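You operate a simulated robot arm through the tools that you are given. There is no shell and no other tool. Be economical: measure what you need, move in short steps, check, and stop when the job is done.

The job below is to be done with a simulated robot arm. You get a single attempt, and the scene is never put back.

## Task
Crimp the bench card's joint at its own width.
Fine: set the crimp dial to the width on the joint, seat it, push the slide in, one stroke with the hand clear of the crimper, slide out, joint back in its row.

The check looks at the end state, three seconds after you hand in, the way a careful person would. Anything else that was tipped, shoved, dropped, spilled or broken makes it a failure.

## Robot
A 7-joint arm with a two-finger parallel gripper, fixed in place. Base frame: the origin is at the foot of the arm, x ahead of it, y to its left, z up; the work surface is at about z = 0.88. Lengths are in m, angles in degrees, forces in N, time in s.
With the tool pointing down near the work surface it reaches from about 0.3 to 0.7 m from the base axis. Its first joint turns from -66.0 to 66.0 degrees. Payload 1.57 kg.
The TCP is the grasp point between the finger pads, 0.03 m short of the fingertips. In the tool frame z runs along the fingers and y along their closing line. Largest opening 0.11 m; finger width 0.024, thickness 0.012; the body of the gripper, 0.048 by 0.112 m, starts 0.078 m behind the TCP.
Orientation is that of the tool frame in the base frame, as [roll, pitch, yaw] about the fixed x, y, z axes, in that order (R = Rz(yaw) Ry(pitch) Rx(roll)). With the fingers straight down and closing along the base's y, the tool's x points along the base's -x, its y along +y and its z along -z.

## Interface
- The arm moves only by the tool send_rows. Its argument "steps" is a list of rows, each a list of 7 numbers: the shift along the tool's x, y, z in m, then the turn, a rotation vector about the tool's x, y, z in degrees, then the opening, from 0 (shut) to 1 (fully open). In form: [[tx, ty, tz, rx, ry, rz, jaw], ...]. A call has 1 to 10 rows; each row shifts and turns the commanded pose from where the row before left it, along the tool's axes as they then stand. Rows are played at 5 a second. More than 0.05 m and 8.6 degrees between two rows, or a gripper value outside its range, and nothing of the call is played. Where a pose cannot be reached the arm comes as near as it can. A force on the tool above 60 N (or 10 N above the force at the start of the call, whichever is more), or a blocked arm, ends the call early, and 0.2 s more pass. Each finger travels about 0.108 m/s and halts on what it meets, pressing with about 30 N; the grip force reading is that of the motor and also rises with nothing between the fingers. The clock runs only during rows and for 0.2 s after the last one: add rows that do not move to give the fingers time. It gives the time, the measured TCP pose, the force on the tool (base axes), the opening and the grip force at its end, in the units of the frame above (readings bear some noise).
- Cameras (640 x 400 px; columns grow to the right, rows downward): "scene" is fixed at [0.1676, -0.4085, 1.4049]; the picture's right is [0.59, -0.80, 0.00], its down [-0.50, -0.37, -0.79] and it looks along [0.63, 0.47, -0.62] (base axes); focal length 261 px, centre (320, 200). "wrist" rides on the gripper at [-0.036, 0, -0.08] in the tool frame; the picture's right is [0.00, -1.00, 0.00], its down [0.97, 0.00, -0.24] and it looks along [0.24, 0.00, 0.97] (tool axes); focal length 218 px, centre (320, 200).
- camera(camera): a new picture of that camera. No time passes.
- locate(camera, pixels): for up to 12 pixels [column, row] of the newest picture of that camera ("zoom" is the newest enlarged one), the place [x, y, z] in the base frame of the surface seen there, good to about 0.003 m, but the place of the scene camera against the robot may be out by one fixed shift of up to 0.025 m in any direction. No time passes.
- zoom(camera, box): a new picture of the part [left, top, right, bottom] of that camera's present view, enlarged. No time passes.
- hand_in(): hands the job in; it is judged then, once.

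Work in short steps. Measure before you move; look again where a grasp or a placing could have gone wrong, and mend it. You have 80 turns and 34 pictures in all, those below and enlarged ones among them. Open the gripper and draw the arm clear of the work before you hand the job in, unless the task says otherwise; then end with one line.

The tools are called after ">>>" as a command line: name --pt "numbers of a row" for each row, then --argument value for the rest, lists and objects as JSON in quotes. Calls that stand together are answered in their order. send_rows: Moves the arm, as the interface text tells. Its arguments: {"type":"object","properties":{"steps":{"type":"array"}},"required":["steps"]} The other tools are called the same way: camera (camera) takes a picture; locate (camera, pixels) gives the place of the surface under pixels of a picture; zoom (camera, box) takes an enlarged picture of a part of a camera's view; hand_in () hands the job in.

At the start:

```text
time_s: 0.0
position: [0.4419, -0.1042, 1.2207]
orientation: [-180.0, -0.1, 180.0]
ft_force: [-0.7, -0.4, -0.8]
grip_width: 0.1098
grip_force: 0.1
```

scene: 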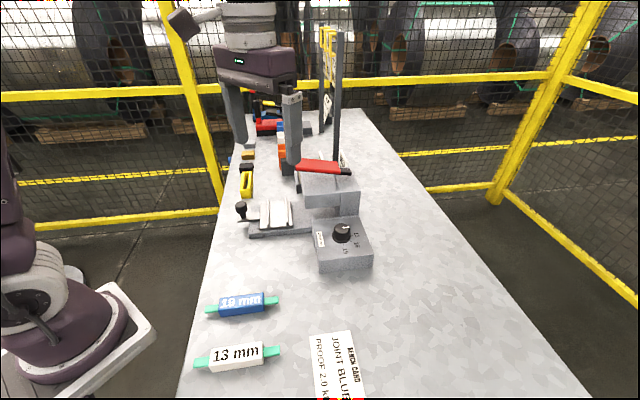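
wrist: 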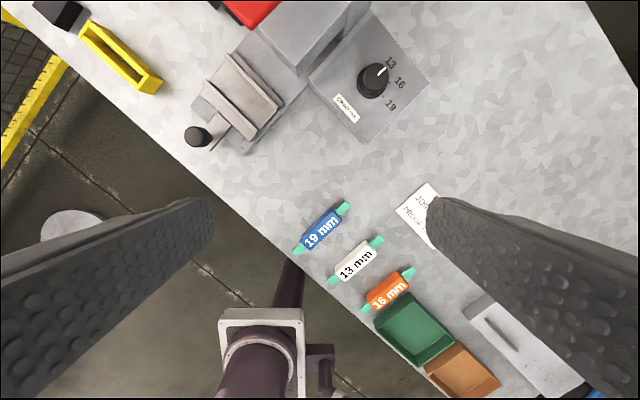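

The card near wrist pixel (420,210) seems to name the blue joint; I enlarge the card, the dial and the joints to read them.

>>> zoom --camera "scene" --box '[190, 280, 390, 400]'

>>> zoom --camera "scene" --box '[220, 60, 400, 280]'

>>> zoom --camera "wrist" --box '[170, 0, 450, 175]'

```text
3.20 times, centred on (290, 340) of scene
```

zoom: 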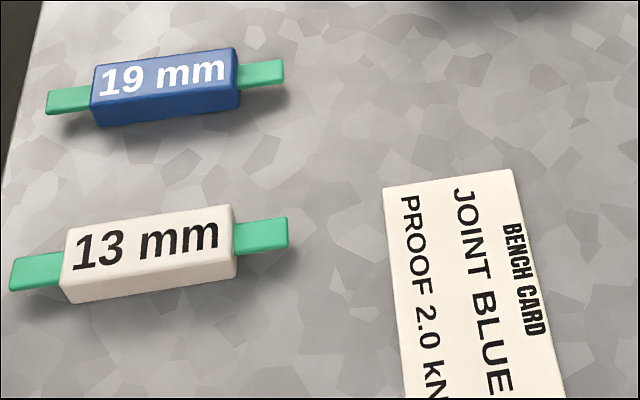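

```text
1.82 times, centred on (310, 170) of scene
```

zoom: 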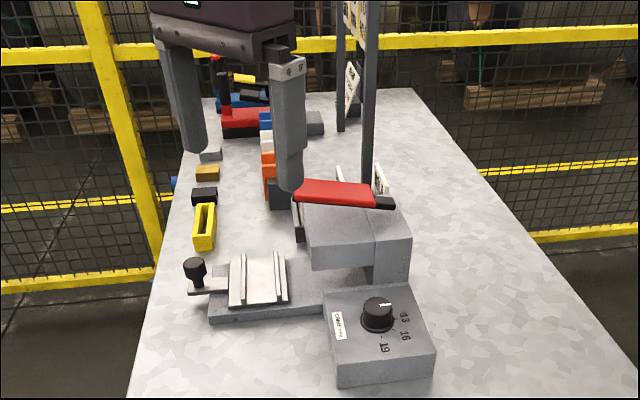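

```text
2.29 times, centred on (310, 88) of wrist
```

zoom: 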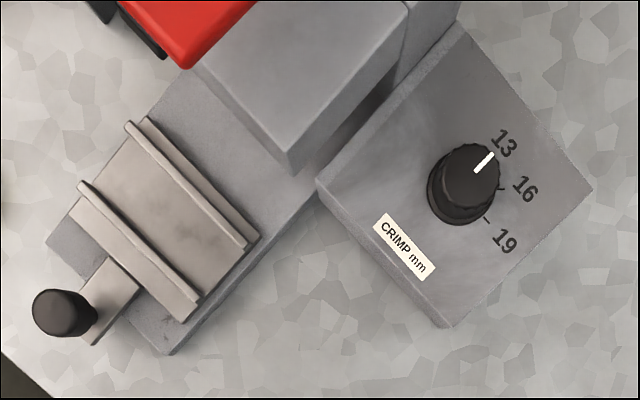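

Card: JOINT BLUE; the blue joint says 19 mm; dial points to 13. I measure joint, dial, slide and lever in the wrist picture.

>>> locate --camera "wrist" --pixels '[[298, 249], [344, 208], [321, 230], [310, 215], [332, 245], [375, 79], [384, 70], [197, 136], [240, 95], [262, 110], [389, 62], [391, 106]]'

>>> locate --camera "scene" --pixels '[[342, 228], [242, 208], [299, 166], [348, 170], [320, 167], [240, 303], [330, 195], [262, 230], [291, 200], [291, 232], [289, 90], [263, 207]]'

>>> locate --camera "wrist" --pixels '[[205, 85], [255, 137], [235, 52], [282, 105], [222, 118], [308, 80], [362, 142], [290, 60], [218, 130], [250, 10], [250, 152], [340, 20]]'

```text
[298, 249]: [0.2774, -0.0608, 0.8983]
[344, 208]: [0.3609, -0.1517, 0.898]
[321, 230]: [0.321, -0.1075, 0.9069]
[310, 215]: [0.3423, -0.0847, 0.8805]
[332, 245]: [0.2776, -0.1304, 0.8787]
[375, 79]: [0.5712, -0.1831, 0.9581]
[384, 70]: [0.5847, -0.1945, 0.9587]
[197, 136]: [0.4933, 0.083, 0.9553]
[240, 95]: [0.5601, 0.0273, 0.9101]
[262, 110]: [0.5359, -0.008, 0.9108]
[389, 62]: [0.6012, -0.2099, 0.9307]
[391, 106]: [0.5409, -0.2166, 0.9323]
```

```text
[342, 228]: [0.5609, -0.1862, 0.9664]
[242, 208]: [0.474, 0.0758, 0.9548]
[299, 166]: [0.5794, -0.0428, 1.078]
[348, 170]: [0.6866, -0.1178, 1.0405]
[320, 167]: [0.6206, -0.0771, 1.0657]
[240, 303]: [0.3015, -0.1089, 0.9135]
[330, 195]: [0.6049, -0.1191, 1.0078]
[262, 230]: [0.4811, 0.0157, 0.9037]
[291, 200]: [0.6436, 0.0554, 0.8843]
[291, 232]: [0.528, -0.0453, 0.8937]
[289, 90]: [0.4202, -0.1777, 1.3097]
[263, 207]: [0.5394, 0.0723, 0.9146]
```

```text
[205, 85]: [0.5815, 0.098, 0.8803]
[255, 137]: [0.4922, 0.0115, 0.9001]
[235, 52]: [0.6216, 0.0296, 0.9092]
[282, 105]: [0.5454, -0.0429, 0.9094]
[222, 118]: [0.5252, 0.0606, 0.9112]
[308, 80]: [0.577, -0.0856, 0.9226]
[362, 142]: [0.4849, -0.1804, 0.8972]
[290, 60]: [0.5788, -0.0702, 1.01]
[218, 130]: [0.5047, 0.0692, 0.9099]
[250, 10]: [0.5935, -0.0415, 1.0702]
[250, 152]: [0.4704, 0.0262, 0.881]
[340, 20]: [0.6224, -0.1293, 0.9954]
```

The slide lies around (0.55,0.01), knob handle at (0.493,0.083), lever red around (0.59,-0.04,1.07). I move over the crimper at the same height for a closer look.

>>> send_rows --pt "-0.035 0.02 0 0 0 0 1" --pt "-0.035 0.025 0 0 0 0 1" --pt "-0.035 0.025 0 0 0 0 1" --pt "-0.035 0.02 0 0 0 0 1" --pt "0 0 0 0 0 0 1"

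>>> camera --camera "wrist"

>>> zoom --camera "scene" --box '[220, 140, 400, 280]'

```text
time_s: 1.2
position: [0.5818, -0.0129, 1.2214]
orientation: [-180.0, -0.1, 180.0]
ft_force: [0.5, 0.2, 0.0]
grip_width: 0.1102
grip_force: 0.1
```

```text
28 pictures are left
```

wrist: 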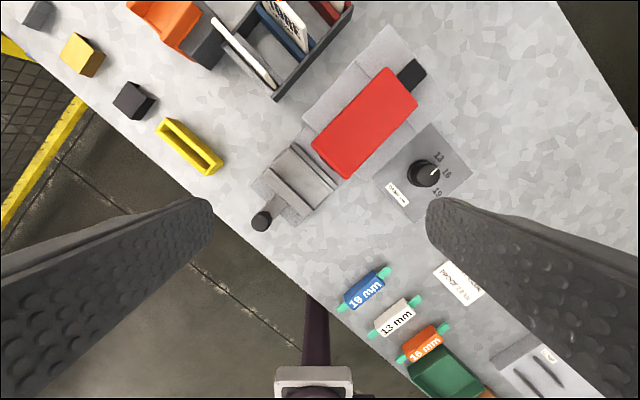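

```text
2.86 times, centred on (310, 210) of scene
```

zoom: 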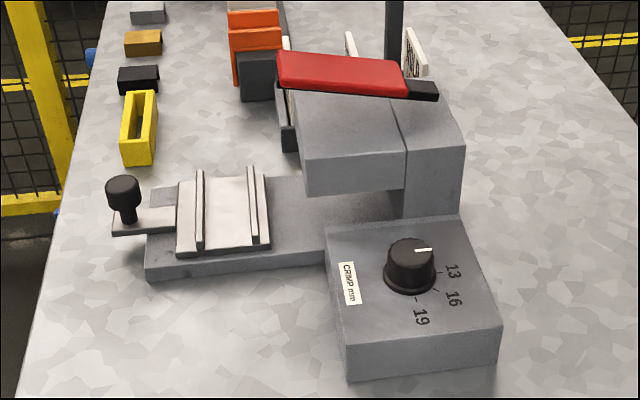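

The lever is a red pad hinged at its black rear end, slide enters beneath the head. I enlarge the wrist view of the crimper and measure.

>>> zoom --camera "wrist" --box '[240, 50, 480, 240]'

>>> locate --camera "wrist" --pixels '[[312, 143], [349, 179], [386, 67], [418, 103], [364, 123], [411, 75], [261, 221], [424, 173], [433, 172], [365, 290], [345, 307], [385, 272]]'

```text
2.11 times, centred on (360, 145) of wrist
```

zoom: 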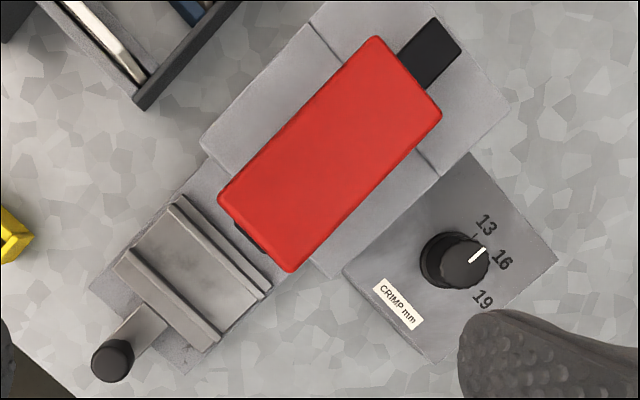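

```text
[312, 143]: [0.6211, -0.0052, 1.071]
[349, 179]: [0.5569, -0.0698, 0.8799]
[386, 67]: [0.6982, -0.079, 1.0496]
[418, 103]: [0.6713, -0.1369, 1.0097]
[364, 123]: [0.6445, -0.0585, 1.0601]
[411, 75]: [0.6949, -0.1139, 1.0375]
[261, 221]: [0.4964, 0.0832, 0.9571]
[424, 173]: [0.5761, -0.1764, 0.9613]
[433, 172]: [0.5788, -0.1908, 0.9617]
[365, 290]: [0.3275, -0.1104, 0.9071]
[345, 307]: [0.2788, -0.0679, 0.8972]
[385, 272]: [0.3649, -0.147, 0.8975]
```

>>> locate --camera "zoom" --pixels '[[178, 201], [265, 296], [122, 255], [214, 338], [133, 330], [193, 265], [112, 352], [460, 255], [480, 252], [230, 203], [288, 262], [160, 225]]'

>>> locate --camera "zoom" --pixels '[[486, 223], [502, 260], [484, 298], [472, 250], [455, 258], [345, 275], [435, 360], [556, 260], [475, 155], [395, 300], [470, 238], [478, 288]]'

```text
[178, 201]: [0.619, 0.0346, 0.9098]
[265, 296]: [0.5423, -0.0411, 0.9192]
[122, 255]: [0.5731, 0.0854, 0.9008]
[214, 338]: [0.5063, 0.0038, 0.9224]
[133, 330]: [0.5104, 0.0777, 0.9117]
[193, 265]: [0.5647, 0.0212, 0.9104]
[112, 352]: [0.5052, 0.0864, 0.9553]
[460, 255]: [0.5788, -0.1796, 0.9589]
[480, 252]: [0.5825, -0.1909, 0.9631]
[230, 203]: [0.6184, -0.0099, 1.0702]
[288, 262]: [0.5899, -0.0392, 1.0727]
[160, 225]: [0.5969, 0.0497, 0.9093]
```

```text
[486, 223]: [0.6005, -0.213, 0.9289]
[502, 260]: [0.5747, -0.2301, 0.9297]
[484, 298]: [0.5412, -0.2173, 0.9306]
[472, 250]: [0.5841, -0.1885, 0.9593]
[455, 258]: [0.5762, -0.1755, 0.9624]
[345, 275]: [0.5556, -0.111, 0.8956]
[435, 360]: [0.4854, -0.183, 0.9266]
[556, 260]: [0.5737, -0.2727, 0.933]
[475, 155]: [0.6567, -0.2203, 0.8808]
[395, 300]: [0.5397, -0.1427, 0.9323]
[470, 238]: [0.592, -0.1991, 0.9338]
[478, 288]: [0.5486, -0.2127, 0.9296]
```

Bench axes lie at 45°: slide axis u≈(0.71,-0.71), rails along (0.71,0.71); dial knob centre ≈(0.574,-0.178), top 0.96. I go above the dial, turning the closing line to be along the slide axis.

>>> send_rows --pt "0.002 -0.041 0 0 0 0 0.7" --pt "0.002 -0.041 0 0 0 0 0.7" --pt "0.002 -0.041 0 0 0 0 0.7" --pt "0.002 -0.041 0 0 0 0 0.7" --pt "0 0 0.025 0 0 -8 0.7" --pt "0 0 0.025 0 0 -8 0.7" --pt "0 0 0.025 0 0 -8 0.7" --pt "0 0 0.025 0 0 -8 0.7" --pt "0 0 0.02 0 0 -8 0.7" --pt "0 0 0 0 0 0 0.7"

>>> camera --camera "wrist"

```text
time_s: 3.4
position: [0.5757, -0.1263, 1.1005]
orientation: [180.0, -0.1, -139.9]
ft_force: [0.2, -0.5, 0.5]
grip_width: 0.0766
grip_force: 0.0
out of reach, approached as far as the arm can: row 3, 4
```

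```text
25 pictures are left
```

wrist: 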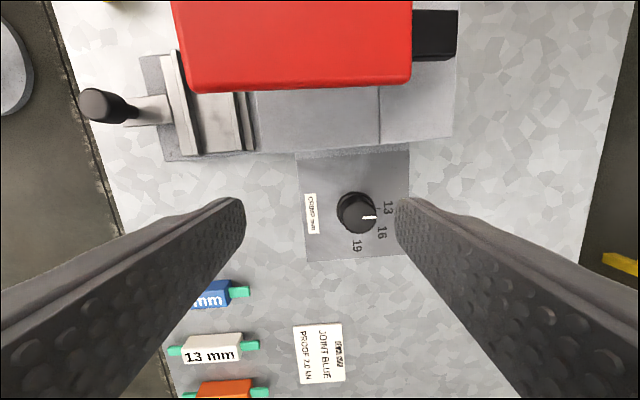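

The dial is at (357,212). I move down and over it and enlarge.

>>> locate --camera "wrist" --pixels '[[359, 214], [387, 207], [382, 232], [357, 246], [311, 214], [350, 205]]'

>>> zoom --camera "wrist" --box '[290, 160, 420, 270]'

```text
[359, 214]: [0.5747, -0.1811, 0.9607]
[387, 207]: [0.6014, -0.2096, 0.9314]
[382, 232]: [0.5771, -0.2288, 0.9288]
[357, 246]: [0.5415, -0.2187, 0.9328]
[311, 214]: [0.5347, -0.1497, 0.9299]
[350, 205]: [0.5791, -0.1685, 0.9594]
```

```text
3.64 times, centred on (355, 215) of wrist
```

zoom: 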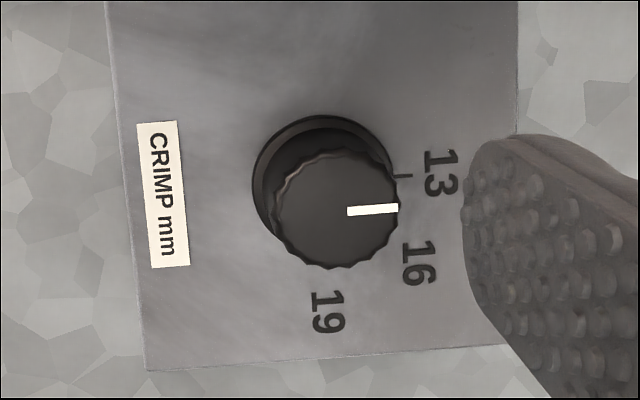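

Pointer sits on 13; 19 lies about 80–95° clockwise. I come down to just over the knob for an exact view.

>>> send_rows --pt "0.013 -0.0136 0.01 0 0 0 0.7" --pt "0.013 -0.0136 0.02 0 0 0 0.7" --pt "0.0105 -0.0136 0.025 0 0 0 0.7" --pt "0 0 0.025 0 0 0 0.7" --pt "0 0 0 0 0 0 0.7"

>>> camera --camera "wrist"

```text
time_s: 4.6
position: [0.5748, -0.1813, 1.0206]
orientation: [179.9, -0.1, -140.0]
ft_force: [0.6, -0.2, 0.0]
grip_width: 0.0768
grip_force: 0.0
```

```text
23 pictures are left
```

wrist: 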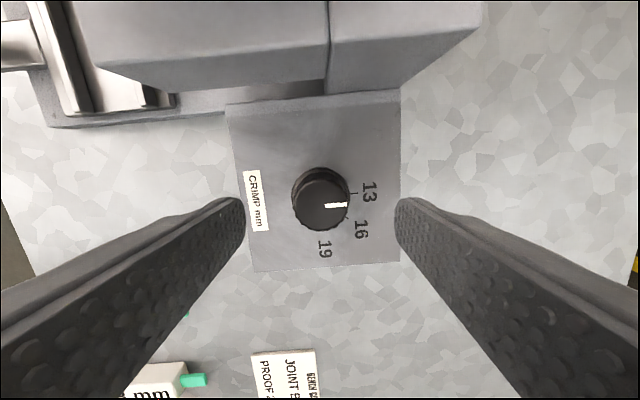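

I locate the knob rim and tick marks for the centre.

>>> locate --camera "wrist" --pixels '[[297, 206], [348, 200], [323, 182], [323, 228], [323, 204], [356, 193], [348, 218], [370, 191], [362, 228], [324, 249], [330, 206], [345, 205]]'

>>> zoom --camera "wrist" --box '[260, 150, 400, 270]'

```text
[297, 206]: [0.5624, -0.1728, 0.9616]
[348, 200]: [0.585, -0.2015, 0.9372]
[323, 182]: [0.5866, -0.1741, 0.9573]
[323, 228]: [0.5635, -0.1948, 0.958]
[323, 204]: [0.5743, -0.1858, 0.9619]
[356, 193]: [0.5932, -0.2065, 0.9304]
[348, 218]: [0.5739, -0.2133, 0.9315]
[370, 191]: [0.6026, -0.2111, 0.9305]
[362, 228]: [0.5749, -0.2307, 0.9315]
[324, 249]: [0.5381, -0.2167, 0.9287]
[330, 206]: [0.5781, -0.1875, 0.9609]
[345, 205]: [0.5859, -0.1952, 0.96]
```

```text
3.33 times, centred on (330, 210) of wrist
```

zoom: 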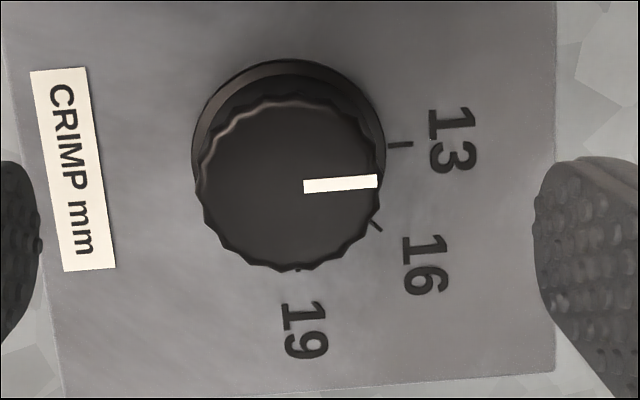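

Knob centre ≈(0.5745,-0.1845); 13 and 19 ticks are 90° apart (clockwise). I descend, and close on the knob.

>>> send_rows --pt "0.0023 -0.0023 0.0 0 0 0 0.7" --pt "0 0 0.025 0 0 0 0.7" --pt "0 0 0.0266 0 0 0 0.7" --pt "0 0 0 0 0 0 0.7" --pt "0 0 0 0 0 0 0.2" --pt "0 0 0 0 0 0 0.2" --pt "0 0 0 0 0 0 0.2"

```text
time_s: 6.2
position: [0.573, -0.1834, 0.9709]
orientation: [179.8, -0.1, -140.0]
ft_force: [-10.3, 13.8, -0.7]
grip_width: 0.0385
grip_force: 43.8
```

Knob held (width 0.0385). I ease the sideways load and turn 90° clockwise.

>>> send_rows --pt "0 0.002 0 0 0 0 0.2" --pt "0 0 0 0 0 8 0.2" --pt "0 0 0 0 0 8 0.2" --pt "0 0 0 0 0 8 0.2" --pt "0 0 0 0 0 8 0.2" --pt "0 0 0 0 0 8 0.2"

```text
time_s: 7.6
position: [0.5727, -0.184, 0.9695]
orientation: [-180.0, 0.1, 179.9]
ft_force: [11.7, -0.6, -10.1]
grip_width: 0.0384
grip_force: 44.4
```

>>> send_rows --pt "0 0 0 0 0 8 0.2" --pt "0 0 0 0 0 8 0.2" --pt "0 0 0 0 0 8 0.2" --pt "0 0 0 0 0 8 0.2" --pt "0 0 0 0 0 8 0.2" --pt "0 0 0 0 0 8 0.2" --pt "0 0 0 0 0 2 0.2" --pt "0 0 0 0 0 0 0.2"

```text
time_s: 9.4
position: [0.5728, -0.1829, 0.9696]
orientation: [180.0, 0.0, 130.0]
ft_force: [9.6, -5.1, 8.1]
grip_width: 0.0381
grip_force: 43.5
```

The turn is made (yaw 130). I open modestly, rise and look at the dial.

>>> send_rows --pt "0 0 0 0 0 0 0.6" --pt "0 0 0 0 0 0 0.6" --pt "0 0 -0.03 0 0 0 0.6" --pt "0 0 -0.04 0 0 0 0.6" --pt "0 0 0 0 0 0 0.6"

>>> zoom --camera "wrist" --box '[240, 150, 400, 270]'

```text
time_s: 10.6
position: [0.57, -0.184, 1.0406]
orientation: [-180.0, 0.0, 129.9]
ft_force: [0.1, 0.1, 1.1]
grip_width: 0.0658
grip_force: 0.1
```

```text
3.33 times, centred on (320, 210) of wrist
```

zoom: 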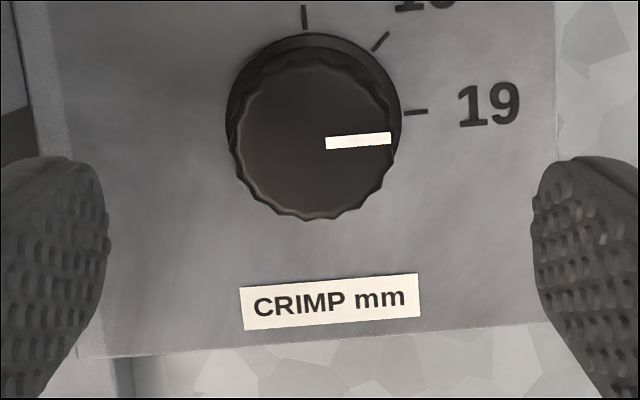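

The pointer is parallel to the 19 tick and on it: dial set. Now I rise and go over the blue joint with the closing line across it.

>>> send_rows --pt "0 0 -0.04 0 0 -5 0.8" --pt "0 0 -0.03 0 0 0 0.8" --pt "0.038 -0.02 0 0 0 0 0.8" --pt "0.038 -0.02 0 0 0 0 0.8" --pt "0.038 -0.02 0 0 0 0 0.8" --pt "0.038 -0.02 0 0 0 0 0.8" --pt "0.038 -0.02 0.02 0 0 0 0.8" --pt "0.038 -0.02 0.03 0 0 0 0.8" --pt "0 0 0 0 0 0 0.8"

>>> camera --camera "wrist"

```text
refused: row 8 steps farther than a row can; nothing moved
```

```text
20 pictures are left
```

wrist: 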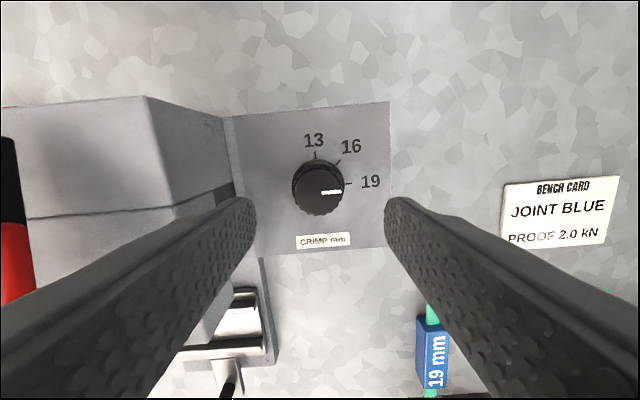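

The call was refused for one long row; the same path with the last row split.

>>> send_rows --pt "0 0 -0.04 0 0 -5 0.8" --pt "0 0 -0.03 0 0 0 0.8" --pt "0.038 -0.02 0 0 0 0 0.8" --pt "0.038 -0.02 0 0 0 0 0.8" --pt "0.038 -0.02 0 0 0 0 0.8" --pt "0.038 -0.02 0 0 0 0 0.8" --pt "0.038 -0.02 0.0 0 0 0 0.8" --pt "0.038 -0.02 0.02 0 0 0 0.8" --pt "0 0 0.03 0 0 0 0.8" --pt "0 0 0 0 0 0 0.8"

>>> camera --camera "wrist"

```text
time_s: 12.8
position: [0.325, -0.1066, 1.0603]
orientation: [180.0, 0.0, 135.1]
ft_force: [0.0, -0.5, -0.3]
grip_width: 0.0879
grip_force: 0.0
```

```text
19 pictures are left
```

wrist: 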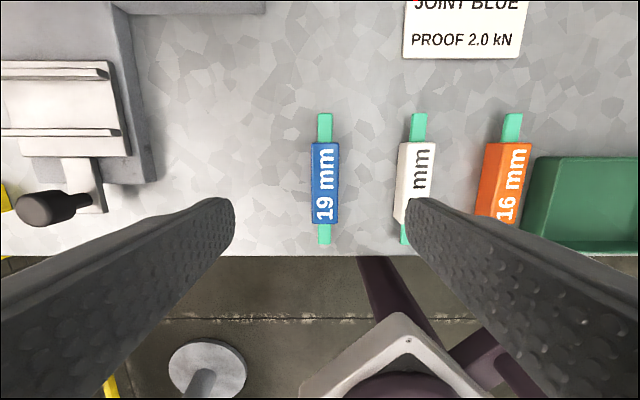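

The blue joint is aligned with the fingers, body at cols 311–339, rows 142–225. I measure it and the neighbour.

>>> locate --camera "wrist" --pixels '[[325, 146], [325, 221], [325, 183], [314, 183], [337, 183], [325, 117], [325, 240], [403, 183], [50, 102], [50, 70], [50, 130], [45, 208]]'

```text
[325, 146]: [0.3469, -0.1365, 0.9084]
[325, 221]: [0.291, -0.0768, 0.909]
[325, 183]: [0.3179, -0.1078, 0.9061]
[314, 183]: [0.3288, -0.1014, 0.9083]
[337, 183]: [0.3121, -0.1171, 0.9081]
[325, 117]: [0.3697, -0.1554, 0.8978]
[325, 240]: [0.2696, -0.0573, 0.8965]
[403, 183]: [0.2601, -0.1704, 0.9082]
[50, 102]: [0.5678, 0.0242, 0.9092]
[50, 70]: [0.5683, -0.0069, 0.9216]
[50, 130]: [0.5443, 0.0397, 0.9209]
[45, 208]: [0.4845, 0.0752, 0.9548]
```

Body centre ≈(0.319,-0.107), ~0.028 wide, top 0.908. I descend to grip its upper half (TCP z 0.927) so the fingers will later clear the slide's rails.

>>> send_rows --pt "0.004 -0.0045 0.02 0 0 0 0.75" --pt "0 0 0.04 0 0 0 0.7" --pt "0 0 0.04 0 0 0 0.65" --pt "0 0 0.0333 0 0 0 0.65" --pt "0 0 0 0 0 0 0.65" --pt "0 0 0 0 0 0 0.15" --pt "0 0 0 0 0 0 0.15" --pt "0 0 0 0 0 0 0.15"

```text
time_s: 14.6
position: [0.3203, -0.1084, 0.9276]
orientation: [-180.0, -0.1, 135.0]
ft_force: [0.5, 0.6, 0.3]
grip_width: 0.029
grip_force: 29.5
```

Joint held (0.029). I lift straight up and carry it to a hover short of the slide.

>>> send_rows --pt "0 0 -0.045 0 0 0 0.15" --pt "0 0 -0.045 0 0 0 0.15" --pt "0 0 -0.05 0 0 0 0.15" --pt "-0.0032 0.0435 0 0 0 0 0.15" --pt "-0.0032 0.0435 0 0 0 0 0.15" --pt "-0.0032 0.0435 0 0 0 0 0.15" --pt "-0.0032 0.0435 0 0 0 0 0.15" --pt "-0.0032 0.0435 0 0 0 0 0.15" --pt "-0.0032 0.0435 0 0 0 0 0.15" --pt "0 0 0 0 0 0 0.15"

>>> send_rows --pt "0 0 0 0 0 -8.5 0.15" --pt "0 0 0 0 0 -8.5 0.15" --pt "0 0 0 0 0 -8.5 0.15" --pt "0 0 0 0 0 -8.5 0.15" --pt "0 0 0 0 0 -8.5 0.15" --pt "0 0 0 0 0 -8.5 0.15" --pt "0 0 0 0 0 -8.5 0.15" --pt "0 0 0 0 0 -8.5 0.15" --pt "0 0 0 0 0 -8.5 0.15" --pt "0 0 0 0 0 -8.5 0.15"

>>> send_rows --pt "0 0 0 0 0 -5 0.15" --pt "0 0 0 0 0 0 0.15"

>>> camera --camera "wrist"

```text
time_s: 16.8
position: [0.5184, 0.064, 1.065]
orientation: [-179.9, 0.0, 135.1]
ft_force: [0.5, -0.1, -1.2]
grip_width: 0.0293
grip_force: 29.9
```

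```text
time_s: 19.0
position: [0.5178, 0.0637, 1.0664]
orientation: [180.0, 0.0, -139.8]
ft_force: [-0.1, 0.5, -0.6]
grip_width: 0.0292
grip_force: 29.9
```

```text
time_s: 19.6
position: [0.5184, 0.0634, 1.0659]
orientation: [-180.0, 0.1, -134.9]
ft_force: [-0.4, 0.4, -1.3]
grip_width: 0.0294
grip_force: 29.6
```

```text
18 pictures are left
```

wrist: 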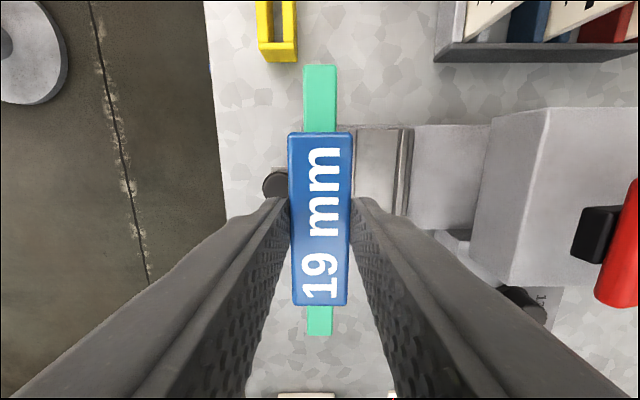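

The joint is level, aligned with the slide. I measure rails and the lever front/black part (600,235) for clearance.

>>> locate --camera "wrist" --pixels '[[408, 132], [402, 210], [357, 132], [358, 190], [380, 132], [586, 235], [600, 210], [602, 260], [632, 190], [598, 300], [380, 180], [277, 183]]'

>>> zoom --camera "wrist" --box '[230, 100, 640, 340]'

```text
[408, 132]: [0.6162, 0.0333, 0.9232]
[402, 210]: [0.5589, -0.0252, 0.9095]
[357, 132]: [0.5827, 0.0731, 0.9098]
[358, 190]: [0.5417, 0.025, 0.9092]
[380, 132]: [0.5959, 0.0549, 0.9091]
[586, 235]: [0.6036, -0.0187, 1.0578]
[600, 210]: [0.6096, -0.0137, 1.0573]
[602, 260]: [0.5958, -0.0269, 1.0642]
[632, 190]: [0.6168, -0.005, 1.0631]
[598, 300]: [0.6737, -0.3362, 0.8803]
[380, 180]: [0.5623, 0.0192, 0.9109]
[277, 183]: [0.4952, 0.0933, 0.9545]
```

```text
1.56 times, centred on (435, 220) of wrist
```

zoom: 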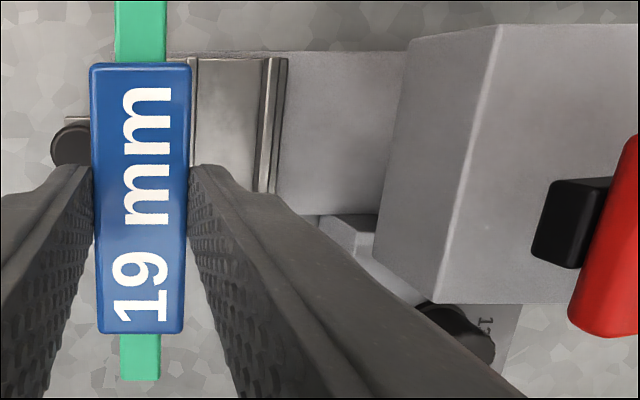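

The lever's black nose is only ~0.058 from the seat centre, so I lean the hand 6° away from it, move over the slide and descend to about 2 cm above the seat.

>>> send_rows --pt "0 0 0 6 0 0 0.15" --pt "0 -0.0232 0 0 0 0 0.15" --pt "0 -0.0231 0 0 0 0 0.15" --pt "0.001 0 0.03 0 0 0 0.15" --pt "0 0 0.03 0 0 0 0.15" --pt "0 0 0.03 0 0 0 0.15" --pt "0 0 0 0 0 0 0.15"

>>> camera --camera "wrist"

>>> zoom --camera "scene" --box '[220, 130, 380, 250]'

```text
time_s: 21.2
position: [0.5564, 0.0246, 0.9795]
orientation: [-174.0, 0.0, -135.0]
ft_force: [-0.6, 0.7, -0.4]
grip_width: 0.0293
grip_force: 30.2
```

```text
16 pictures are left
```

wrist: 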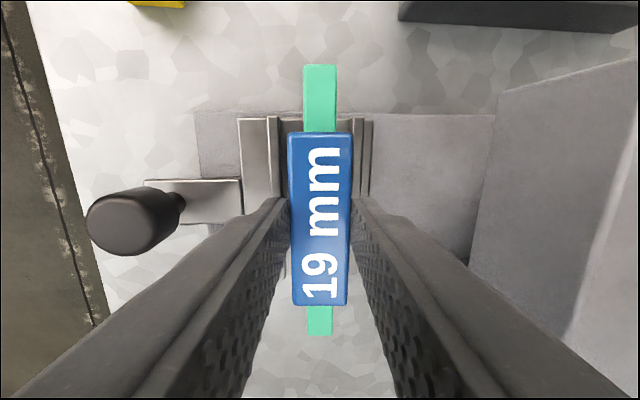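

```text
3.33 times, centred on (300, 190) of scene
```

zoom: 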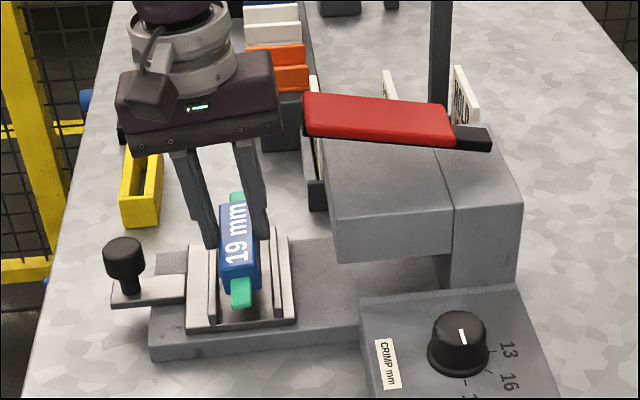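

Joint is centred between the rails (280–358 vs body 288–352) and the hand clears the lever. I lower the last 2 cm.

>>> send_rows --pt "0 0 0.01 0 0 0 0.15" --pt "0 0 0.006 0 0 0 0.15" --pt "0 0 0.004 0 0 0 0.15" --pt "0 0 0 0 0 0 0.15"

```text
time_s: 22.2
position: [0.5573, 0.0222, 0.9621]
orientation: [-174.0, 0.0, -134.9]
ft_force: [0.1, -0.3, -1.1]
grip_width: 0.0293
grip_force: 29.6
```

No contact yet; a few mm more.

>>> send_rows --pt "0 0 0.002 0 0 0 0.15" --pt "0 0 0.002 0 0 0 0.15" --pt "0 0 0 0 0 0 0.15"

```text
time_s: 23.0
position: [0.5581, 0.0226, 0.9582]
orientation: [-174.1, 0.0, -135.0]
ft_force: [-1.5, -1.2, 4.4]
grip_width: 0.029
grip_force: 30.4
```

Light contact (4 N). I release slightly and withdraw along the tool axis, then look.

>>> send_rows --pt "0 0 -0.001 0 0 0 0.4" --pt "0 0 0 0 0 0 0.4" --pt "0 0 -0.03 0 0 0 0.5" --pt "0 0.01 -0.04 0 0 0 0.5" --pt "0 0.01 -0.04 0 0 0 0.5" --pt "0 0 0 0 0 0 0.5"

>>> camera --camera "wrist"

```text
time_s: 24.4
position: [0.5375, 0.0463, 1.0655]
orientation: [-174.0, 0.0, -134.9]
ft_force: [-0.5, -0.4, -0.4]
grip_width: 0.0552
grip_force: 0.0
```

```text
14 pictures are left
```

wrist: 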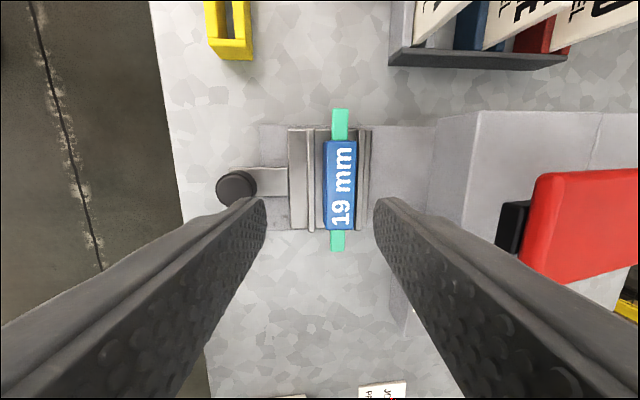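

Joint sits flat between rails, centred. I measure the joint and the slide knob.

>>> locate --camera "wrist" --pixels '[[340, 145], [340, 225], [327, 185], [353, 185], [237, 187], [225, 187], [248, 187], [270, 182], [311, 180], [364, 180], [512, 225], [340, 117]]'

>>> zoom --camera "wrist" --box '[200, 90, 440, 260]'

```text
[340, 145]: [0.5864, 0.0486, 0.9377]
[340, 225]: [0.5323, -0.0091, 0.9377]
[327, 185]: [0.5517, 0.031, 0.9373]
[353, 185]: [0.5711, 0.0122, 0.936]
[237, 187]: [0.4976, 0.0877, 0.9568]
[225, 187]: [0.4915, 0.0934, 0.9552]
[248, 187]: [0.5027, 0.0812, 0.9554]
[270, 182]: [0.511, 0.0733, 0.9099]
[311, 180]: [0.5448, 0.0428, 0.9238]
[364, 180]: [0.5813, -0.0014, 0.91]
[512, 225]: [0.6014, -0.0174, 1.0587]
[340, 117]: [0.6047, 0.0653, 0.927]
```

```text
2.35 times, centred on (320, 175) of wrist
```

zoom: 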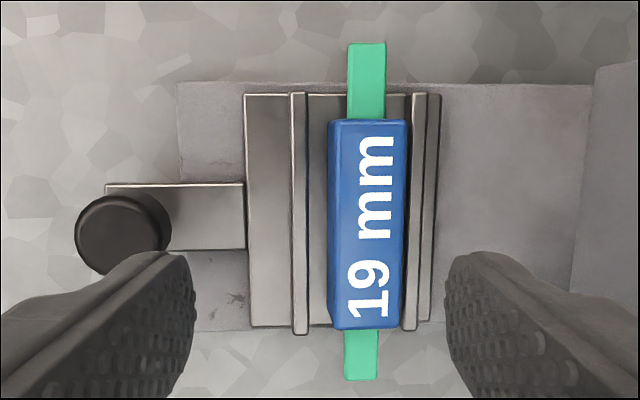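

Seat centre confirmed (0.561,0.021). Slide knob is at (0.497,0.087). I straighten the hand, turn it so the fingers close across the slide direction and lean it 20° back from the crimper above the knob.

>>> send_rows --pt "0 0 -0.03 -6 0 0 0.5" --pt "0 0 0 0 0 8.5 0.5" --pt "0 0 0 0 0 8.5 0.5" --pt "0 0 0 0 0 8.5 0.5" --pt "0 0 0 0 0 8.5 0.5" --pt "0 0 0 0 0 8.5 0.5" --pt "0 0 0 0 0 8.5 0.5" --pt "0 0 0 0 0 8.5 0.5" --pt "0 0 0 0 0 8.5 0.5" --pt "0 0 0 0 0 8.5 0.5"

>>> send_rows --pt "0 0 0 0 0 8.5 0.5" --pt "0 0 0 0 0 5 0.5" --pt "0.03 0 0 0 0 0 0.5" --pt "0.0274 0 0 0 0 0 0.5" --pt "0 0 0 0 -7 0 0.5" --pt "0 0 0 0 -7 0 0.5" --pt "0 0 0 0 -6 0 0.5" --pt "0 0 0 0 0 0 0.5"

```text
time_s: 26.6
position: [0.5334, 0.0464, 1.0958]
orientation: [-180.0, -0.1, 148.3]
ft_force: [-0.3, -1.0, -0.2]
grip_width: 0.0549
grip_force: 0.1
```

```text
time_s: 28.4
position: [0.4939, 0.0889, 1.0954]
orientation: [-180.0, 20.1, 135.0]
ft_force: [-0.2, -0.1, 0.1]
grip_width: 0.0549
grip_force: 0.0
```

Lean is right. I descend around the knob.

>>> send_rows --pt "0.0133 0.001 0.0449 0 0 0 0.5" --pt "0.0164 0 0.0461 0 0 0 0.5" --pt "0.0162 0 0.0445 0 0 0 0.5" --pt "0 0 0 0 0 0 0.5"

>>> camera --camera "wrist"

```text
time_s: 29.4
position: [0.497, 0.0848, 0.9494]
orientation: [-179.9, 20.0, 135.1]
ft_force: [-0.2, -0.8, 0.0]
grip_width: 0.0549
grip_force: 0.1
```

```text
12 pictures are left
```

wrist: 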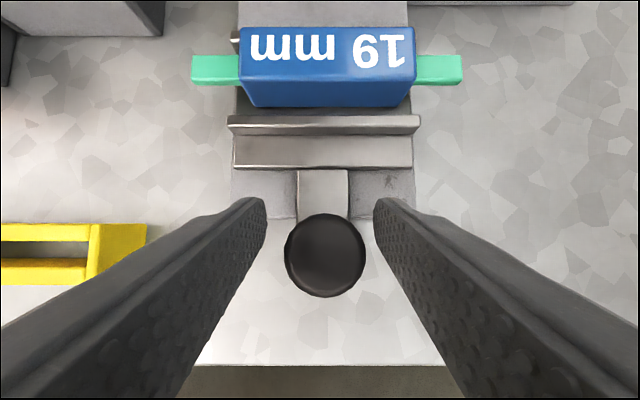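

Knob lies between the fingers at (324,252). I close on it.

>>> send_rows --pt "0 0 -0.002 0 0 0 0.5" --pt "0 0 0 0 0 0 0.05" --pt "0 0 0 0 0 0 0.05" --pt "0 0 0 0 0 0 0.05"

```text
time_s: 30.4
position: [0.4946, 0.0866, 0.9534]
orientation: [-179.8, 20.0, 135.0]
ft_force: [-11.7, -9.7, -3.9]
grip_width: 0.0319
grip_force: 39.9
```

Held. I push the slide in along its axis, in small rows.

>>> send_rows --pt "0 -0.0015 0 0 0 0 0.05" --pt "-0.0141 0 0.0051 0 0 0 0.05" --pt "-0.0141 0 0.0051 0 0 0 0.05" --pt "-0.0141 0 0.0051 0 0 0 0.05" --pt "-0.0141 0 0.0051 0 0 0 0.05" --pt "0 0 0 0 0 0 0.05"

>>> zoom --camera "scene" --box '[220, 130, 380, 250]'

```text
time_s: 31.8
position: [0.5367, 0.0433, 0.9557]
orientation: [179.9, 20.0, 135.1]
ft_force: [-4.3, -3.5, -14.3]
grip_width: 0.0315
grip_force: 40.3
```

```text
3.33 times, centred on (300, 190) of scene
```

zoom: 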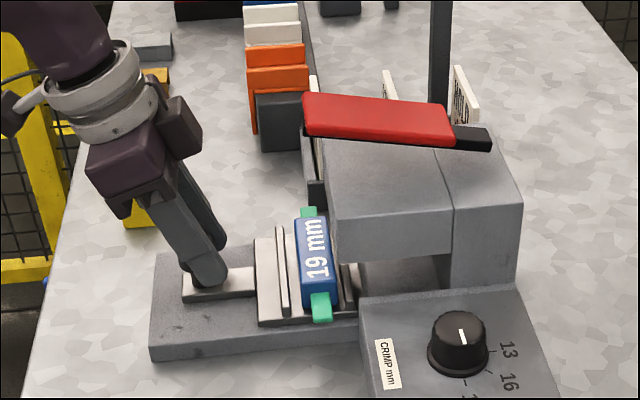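

Slide follows; the camera housing has ample room to the lever. I keep pushing until it stops.

>>> send_rows --pt "-0.0091 0 0.0043 0 0 0 0.05" --pt "-0.0094 0 0.0034 0 0 0 0.05" --pt "-0.0094 0 0.0034 0 0 0 0.05" --pt "-0.0047 0 0.0017 0 0 0 0.05" --pt "-0.0047 0 0.0017 0 0 0 0.05" --pt "0 0 0 0 0 0 0.05"

```text
time_s: 33.4
position: [0.5679, 0.0135, 0.9549]
orientation: [179.9, 20.1, 135.1]
ft_force: [-1.5, -2.6, 12.5]
grip_width: 0.0316
grip_force: 40.0
stopped in row 6: the force on the tool passed its limit (the readings are from after the stop); the commanded pose is now the measured one
```

A force stop after ~0.10 m travel; I look to see whether the slide is home.

>>> zoom --camera "scene" --box '[220, 130, 380, 250]'

```text
3.33 times, centred on (300, 190) of scene
```

zoom: 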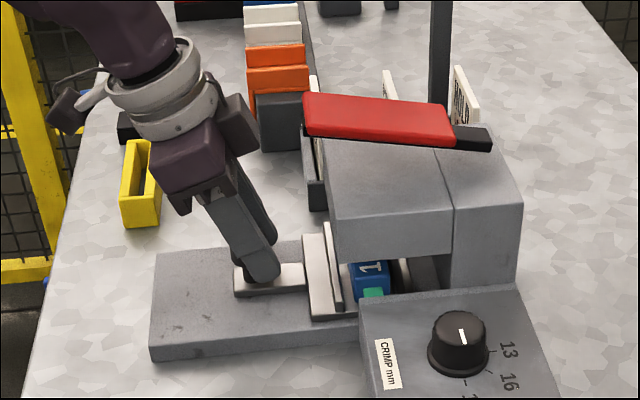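

The joint is under the head's front; I push a bit further to find the true stop.

>>> send_rows --pt "-0.0047 0 0.0017 0 0 0 0.05" --pt "-0.0047 0 0.0017 0 0 0 0.05" --pt "0 0 0 0 0 0 0.05"

```text
time_s: 34.1
position: [0.5744, 0.007, 0.9547]
orientation: [179.8, 20.2, 134.8]
ft_force: [-5.1, -3.8, 27.0]
grip_width: 0.0317
grip_force: 40.5
```

It still moved freely 9 mm; there is 27 N upward load so I ease up 2 mm and push on.

>>> send_rows --pt "-0.0007 0 -0.0019 0 0 0 0.05" --pt "-0.0047 0 0.0015 0 0 0 0.05" --pt "-0.0047 0 0.0015 0 0 0 0.05" --pt "0 0 0 0 0 0 0.05"

```text
time_s: 35.1
position: [0.5794, 0.0003, 0.9553]
orientation: [179.9, 20.0, 135.1]
ft_force: [-1.2, 1.7, -31.6]
grip_width: 0.0319
grip_force: 40.5
```

Still moving (u 0.41). Back 1 mm down and further in.

>>> send_rows --pt "-0.0044 0 0.0026 0 0 0 0.05" --pt "-0.0047 0 0.0017 0 0 0 0.05" --pt "0 0 0 0 0 0 0.05"

```text
time_s: 36.0
position: [0.5906, -0.0095, 0.9598]
orientation: [179.8, 20.7, 134.8]
ft_force: [-13.3, -5.4, 17.1]
grip_width: 0.0267
grip_force: 37.2
```

Width dropped to 0.0267 and the hand rose: the pads may be slipping because the slide is at its stop. I check.

>>> zoom --camera "scene" --box '[250, 150, 350, 230]'

>>> camera --camera "wrist"

```text
5.00 times, centred on (300, 190) of scene
```

zoom: 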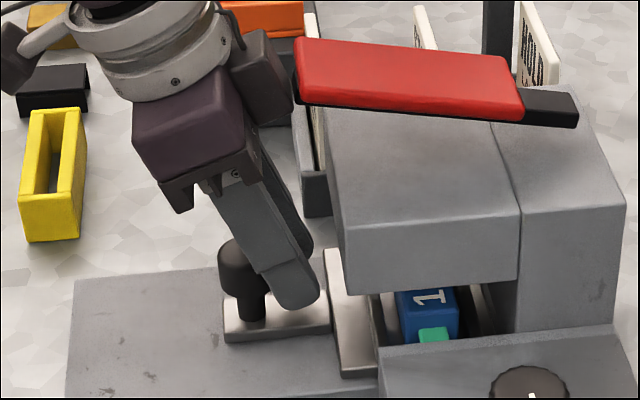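

```text
8 pictures are left
```

wrist: 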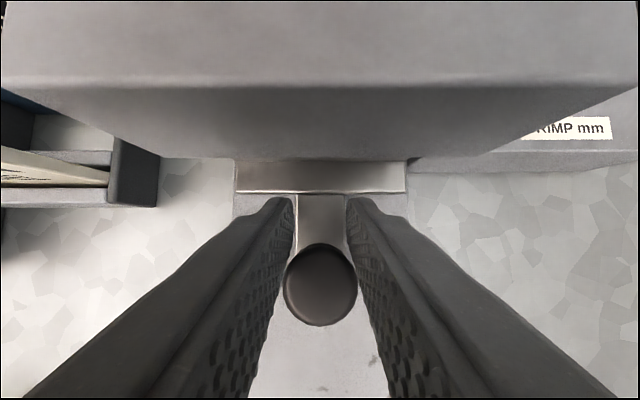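

The fingers slipped ahead of the knob. I locate the knob to see the slide's real position.

>>> locate --camera "wrist" --pixels '[[320, 285], [320, 255], [320, 318], [320, 178], [320, 210]]'

>>> locate --camera "zoom" --pixels '[[430, 298], [345, 310], [237, 252], [460, 315], [435, 260], [500, 258]]'

```text
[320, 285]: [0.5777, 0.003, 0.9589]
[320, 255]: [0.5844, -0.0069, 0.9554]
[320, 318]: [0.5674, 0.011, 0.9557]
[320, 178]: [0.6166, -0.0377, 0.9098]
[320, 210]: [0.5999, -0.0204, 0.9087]
```

```text
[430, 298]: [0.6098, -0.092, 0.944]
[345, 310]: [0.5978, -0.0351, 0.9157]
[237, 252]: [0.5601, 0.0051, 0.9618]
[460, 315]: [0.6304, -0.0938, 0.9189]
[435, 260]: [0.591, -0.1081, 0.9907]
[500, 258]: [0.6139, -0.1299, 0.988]
```

Slide travelled 0.116 m; joint at u≈0.498, under the head's middle. To be sure it is home I open, back off, and will nudge the knob from behind with closed fingers.

>>> send_rows --pt "0 0 0 0 0 0 0.55" --pt "0 0 0 0 0 0 0.55" --pt "0 0 -0.035 0 0 0 0.55" --pt "0 0 -0.035 0 0 0 0.55" --pt "0.0376 0 -0.0137 0 0 0 0.3" --pt "0 0 0 0 0 0 0" --pt "0.0117 0 0.0322 0 0 0 0" --pt "0.0118 0 0.0323 0 0 0 0" --pt "0 0 0 0 0 0 0"

```text
time_s: 38.0
position: [0.544, 0.0367, 0.951]
orientation: [179.9, 20.2, 134.9]
ft_force: [-0.6, -0.3, 1.2]
grip_width: 0.0001
grip_force: 21.4
```

Behind the knob, no contact. I push forward in small rows.

>>> send_rows --pt "-0.001 0 -0.003 0 0 0 0" --pt "-0.0047 0 0.0017 0 0 0 0" --pt "-0.0047 0 0.0017 0 0 0 0" --pt "-0.0028 0 0.001 0 0 0 0" --pt "-0.0028 0 0.001 0 0 0 0" --pt "0 0 0 0 0 0 0"

```text
time_s: 39.5
position: [0.5523, 0.0302, 0.9542]
orientation: [-179.8, 19.6, 135.1]
ft_force: [-6.9, 6.2, -1.9]
grip_width: 0.0
grip_force: 21.7
stopped in row 6: the force on the tool passed its limit (the readings are from after the stop); the commanded pose is now the measured one
```

Contact with a stiff stop. One more gentle nudge to confirm it does not move.

>>> send_rows --pt "-0.0014 0 0.0005 0 0 0 0" --pt "-0.0014 0 0.0005 0 0 0 0" --pt "0 0 0 0 0 0 0"

```text
time_s: 40.2
position: [0.5518, 0.0308, 0.9526]
orientation: [-179.8, 19.4, 135.3]
ft_force: [-32.6, 34.1, 1.6]
grip_width: 0.0
grip_force: 21.6
```

It holds at 47 N without moving: slide is home. I back off, rise, straighten, and move over the lever's front end at (0.611,-0.033).

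>>> send_rows --pt "0.0282 0 -0.0103 0 0 0 0" --pt "0 0 -0.05 0 0 0 0" --pt "0 0 -0.05 0 0 0 0" --pt "0 0 -0.05 0 8 0 0" --pt "0 0 -0.03 0 8 0 0" --pt "0 0 -0.02 0 3.5 0 0" --pt "0 0 0 0 0 0 0"

```text
time_s: 41.9
position: [0.4924, 0.0889, 1.1456]
orientation: [180.0, 0.2, 135.2]
ft_force: [1.1, 0.6, -0.2]
grip_width: 0.0
grip_force: 21.5
```

Now at (0.492,0.089,1.146), upright. I travel to above the lever front.

>>> send_rows --pt "-0.0425 -0.0005 0 0 0 0 0" --pt "-0.0425 -0.0005 0 0 0 0 0" --pt "-0.0425 -0.0005 0 0 0 0 0" --pt "-0.0425 -0.0005 0 0 0 0 0" --pt "0 0 0 0 0 0 0"

>>> zoom --camera "scene" --box '[220, 90, 400, 230]'

```text
time_s: 43.0
position: [0.6131, -0.0322, 1.1458]
orientation: [-179.9, 0.3, 135.1]
ft_force: [-0.3, 0.1, -0.2]
grip_width: 0.0002
grip_force: 21.4
```

```text
2.86 times, centred on (310, 160) of scene
```

zoom: 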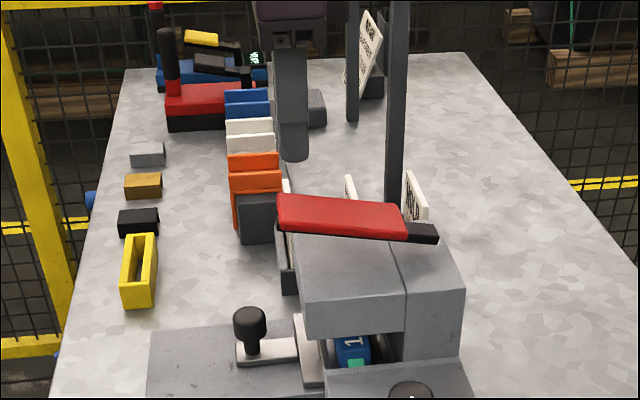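

Tip stands over the red pad's front. I press down: first to contact, then further.

>>> send_rows --pt "0 0 0.02 0 0 0 0" --pt "0 0 0.02 0 0 0 0" --pt "0 0 0.008 0 0 0 0" --pt "0 0 0.008 0 0 0 0" --pt "0 0 0 0 0 0 0"

```text
time_s: 44.2
position: [0.6112, -0.0313, 1.0899]
orientation: [180.0, 0.2, 135.1]
ft_force: [0.3, 0.2, 3.6]
grip_width: 0.0
grip_force: 21.6
```

Contact at 3.6 N with tip z≈1.06; I press on.

>>> send_rows --pt "0 0 0.008 0 0 0 0" --pt "0 0 0.008 0 0 0 0" --pt "0 0 0.008 0 0 0 0" --pt "0 0 0.008 0 0 0 0" --pt "0 0 0.008 0 0 0 0" --pt "0 0 0 0 0 0 0"

```text
time_s: 45.6
position: [0.6113, -0.0328, 1.0505]
orientation: [179.8, 0.4, 135.1]
ft_force: [-0.9, 5.0, 24.8]
grip_width: 0.0001
grip_force: 21.4
```

Force 25 N, still moving; I continue to the bottom of the stroke.

>>> send_rows --pt "0 0 0.006 0 0 0 0" --pt "0 0 0.005 0 0 0 0" --pt "0 0 0.004 0 0 0 0" --pt "0 0 0 0 0 0 0"

>>> zoom --camera "scene" --box '[250, 130, 370, 230]'

```text
time_s: 46.1
position: [0.6111, -0.0325, 1.0504]
orientation: [179.6, 0.8, 135.1]
ft_force: [-15.9, 3.9, 25.8]
grip_width: 0.0001
grip_force: 21.3
stopped in row 2: the force on the tool passed its limit (the readings are from after the stop); the commanded pose is now the measured one
```

```text
4.00 times, centred on (310, 180) of scene
```

zoom: 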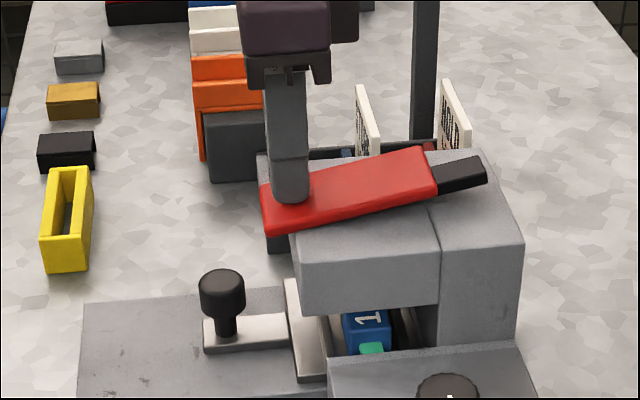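

Lever is at its hard stop on the head: one full stroke. I rise straight up and return toward the slide knob.

>>> send_rows --pt "0 0 -0.015 0 0 0 0" --pt "0 0 -0.02 0 0 0 0" --pt "0 0 -0.03 0 0 0 0" --pt "0 0 -0.03 0 0 0 0" --pt "0.0425 0 0 0 0 0 0.2" --pt "0.0425 0 0 0 0 0 0.4" --pt "0 0 0 0 -8 0 0.5" --pt "0 0 0 0 -8 0 0.5" --pt "0 0 0 0 -8 0 0.5" --pt "0 0 0 0 0 0 0.5"

>>> zoom --camera "scene" --box '[220, 90, 400, 230]'

```text
time_s: 48.3
position: [0.5522, 0.0277, 1.1443]
orientation: [179.7, 24.7, 135.0]
ft_force: [0.5, 0.5, -0.3]
grip_width: 0.0548
grip_force: 0.1
```

```text
2.86 times, centred on (310, 160) of scene
```

zoom: 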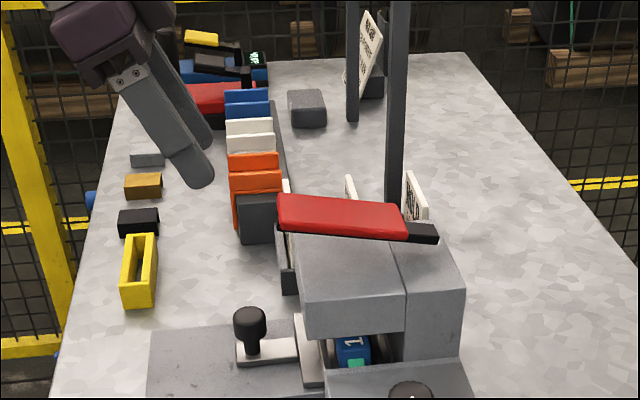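

Lever returned, slide still in. I come down along the leaned tool axis to straddle the knob at (0.577,0.003).

>>> send_rows --pt "0.0247 0.001 0 0 0 0 0.5" --pt "0.0247 0 0 0 0 0 0.5" --pt "0 0 0.047 0 0 0 0.5" --pt "0 0 0.047 0 0 0 0.5" --pt "0 0 0.047 0 0 0 0.5" --pt "0 0 0.0466 0 0 0 0.5" --pt "0 0 0 0 0 0 0.5"

```text
time_s: 49.9
position: [0.5755, 0.0041, 0.9492]
orientation: [179.7, 24.7, 135.1]
ft_force: [-0.2, -0.7, -0.5]
grip_width: 0.0549
grip_force: 0.1
```

In place. Close on the knob.

>>> send_rows --pt "-0.001 0.0005 -0.0023 0 0 0 0.5" --pt "0 0 0 0 0 0 0.05" --pt "0 0 0 0 0 0 0.05" --pt "0 0 0 0 0 0 0.05"

```text
time_s: 50.9
position: [0.5758, 0.0045, 0.9536]
orientation: [179.8, 24.6, 135.0]
ft_force: [-8.6, -7.1, -1.1]
grip_width: 0.0317
grip_force: 40.1
```

Held (0.0317). I draw the slide out.

>>> send_rows --pt "0.0136 -0.001 -0.0063 0 0 0 0.05" --pt "0.0136 0 -0.0063 0 0 0 0.05" --pt "0.0136 0 -0.0063 0 0 0 0.05" --pt "0.0136 0 -0.0063 0 0 0 0.05" --pt "0.0136 0 -0.0063 0 0 0 0.05" --pt "0.0136 0 -0.0063 0 0 0 0.05" --pt "0.0136 0 -0.0063 0 0 0 0.05" --pt "0 0 0 0 0 0 0.05"

```text
time_s: 52.7
position: [0.5003, 0.0794, 0.9551]
orientation: [179.7, 24.6, 135.1]
ft_force: [1.0, 3.2, -31.2]
grip_width: 0.0316
grip_force: 40.2
```

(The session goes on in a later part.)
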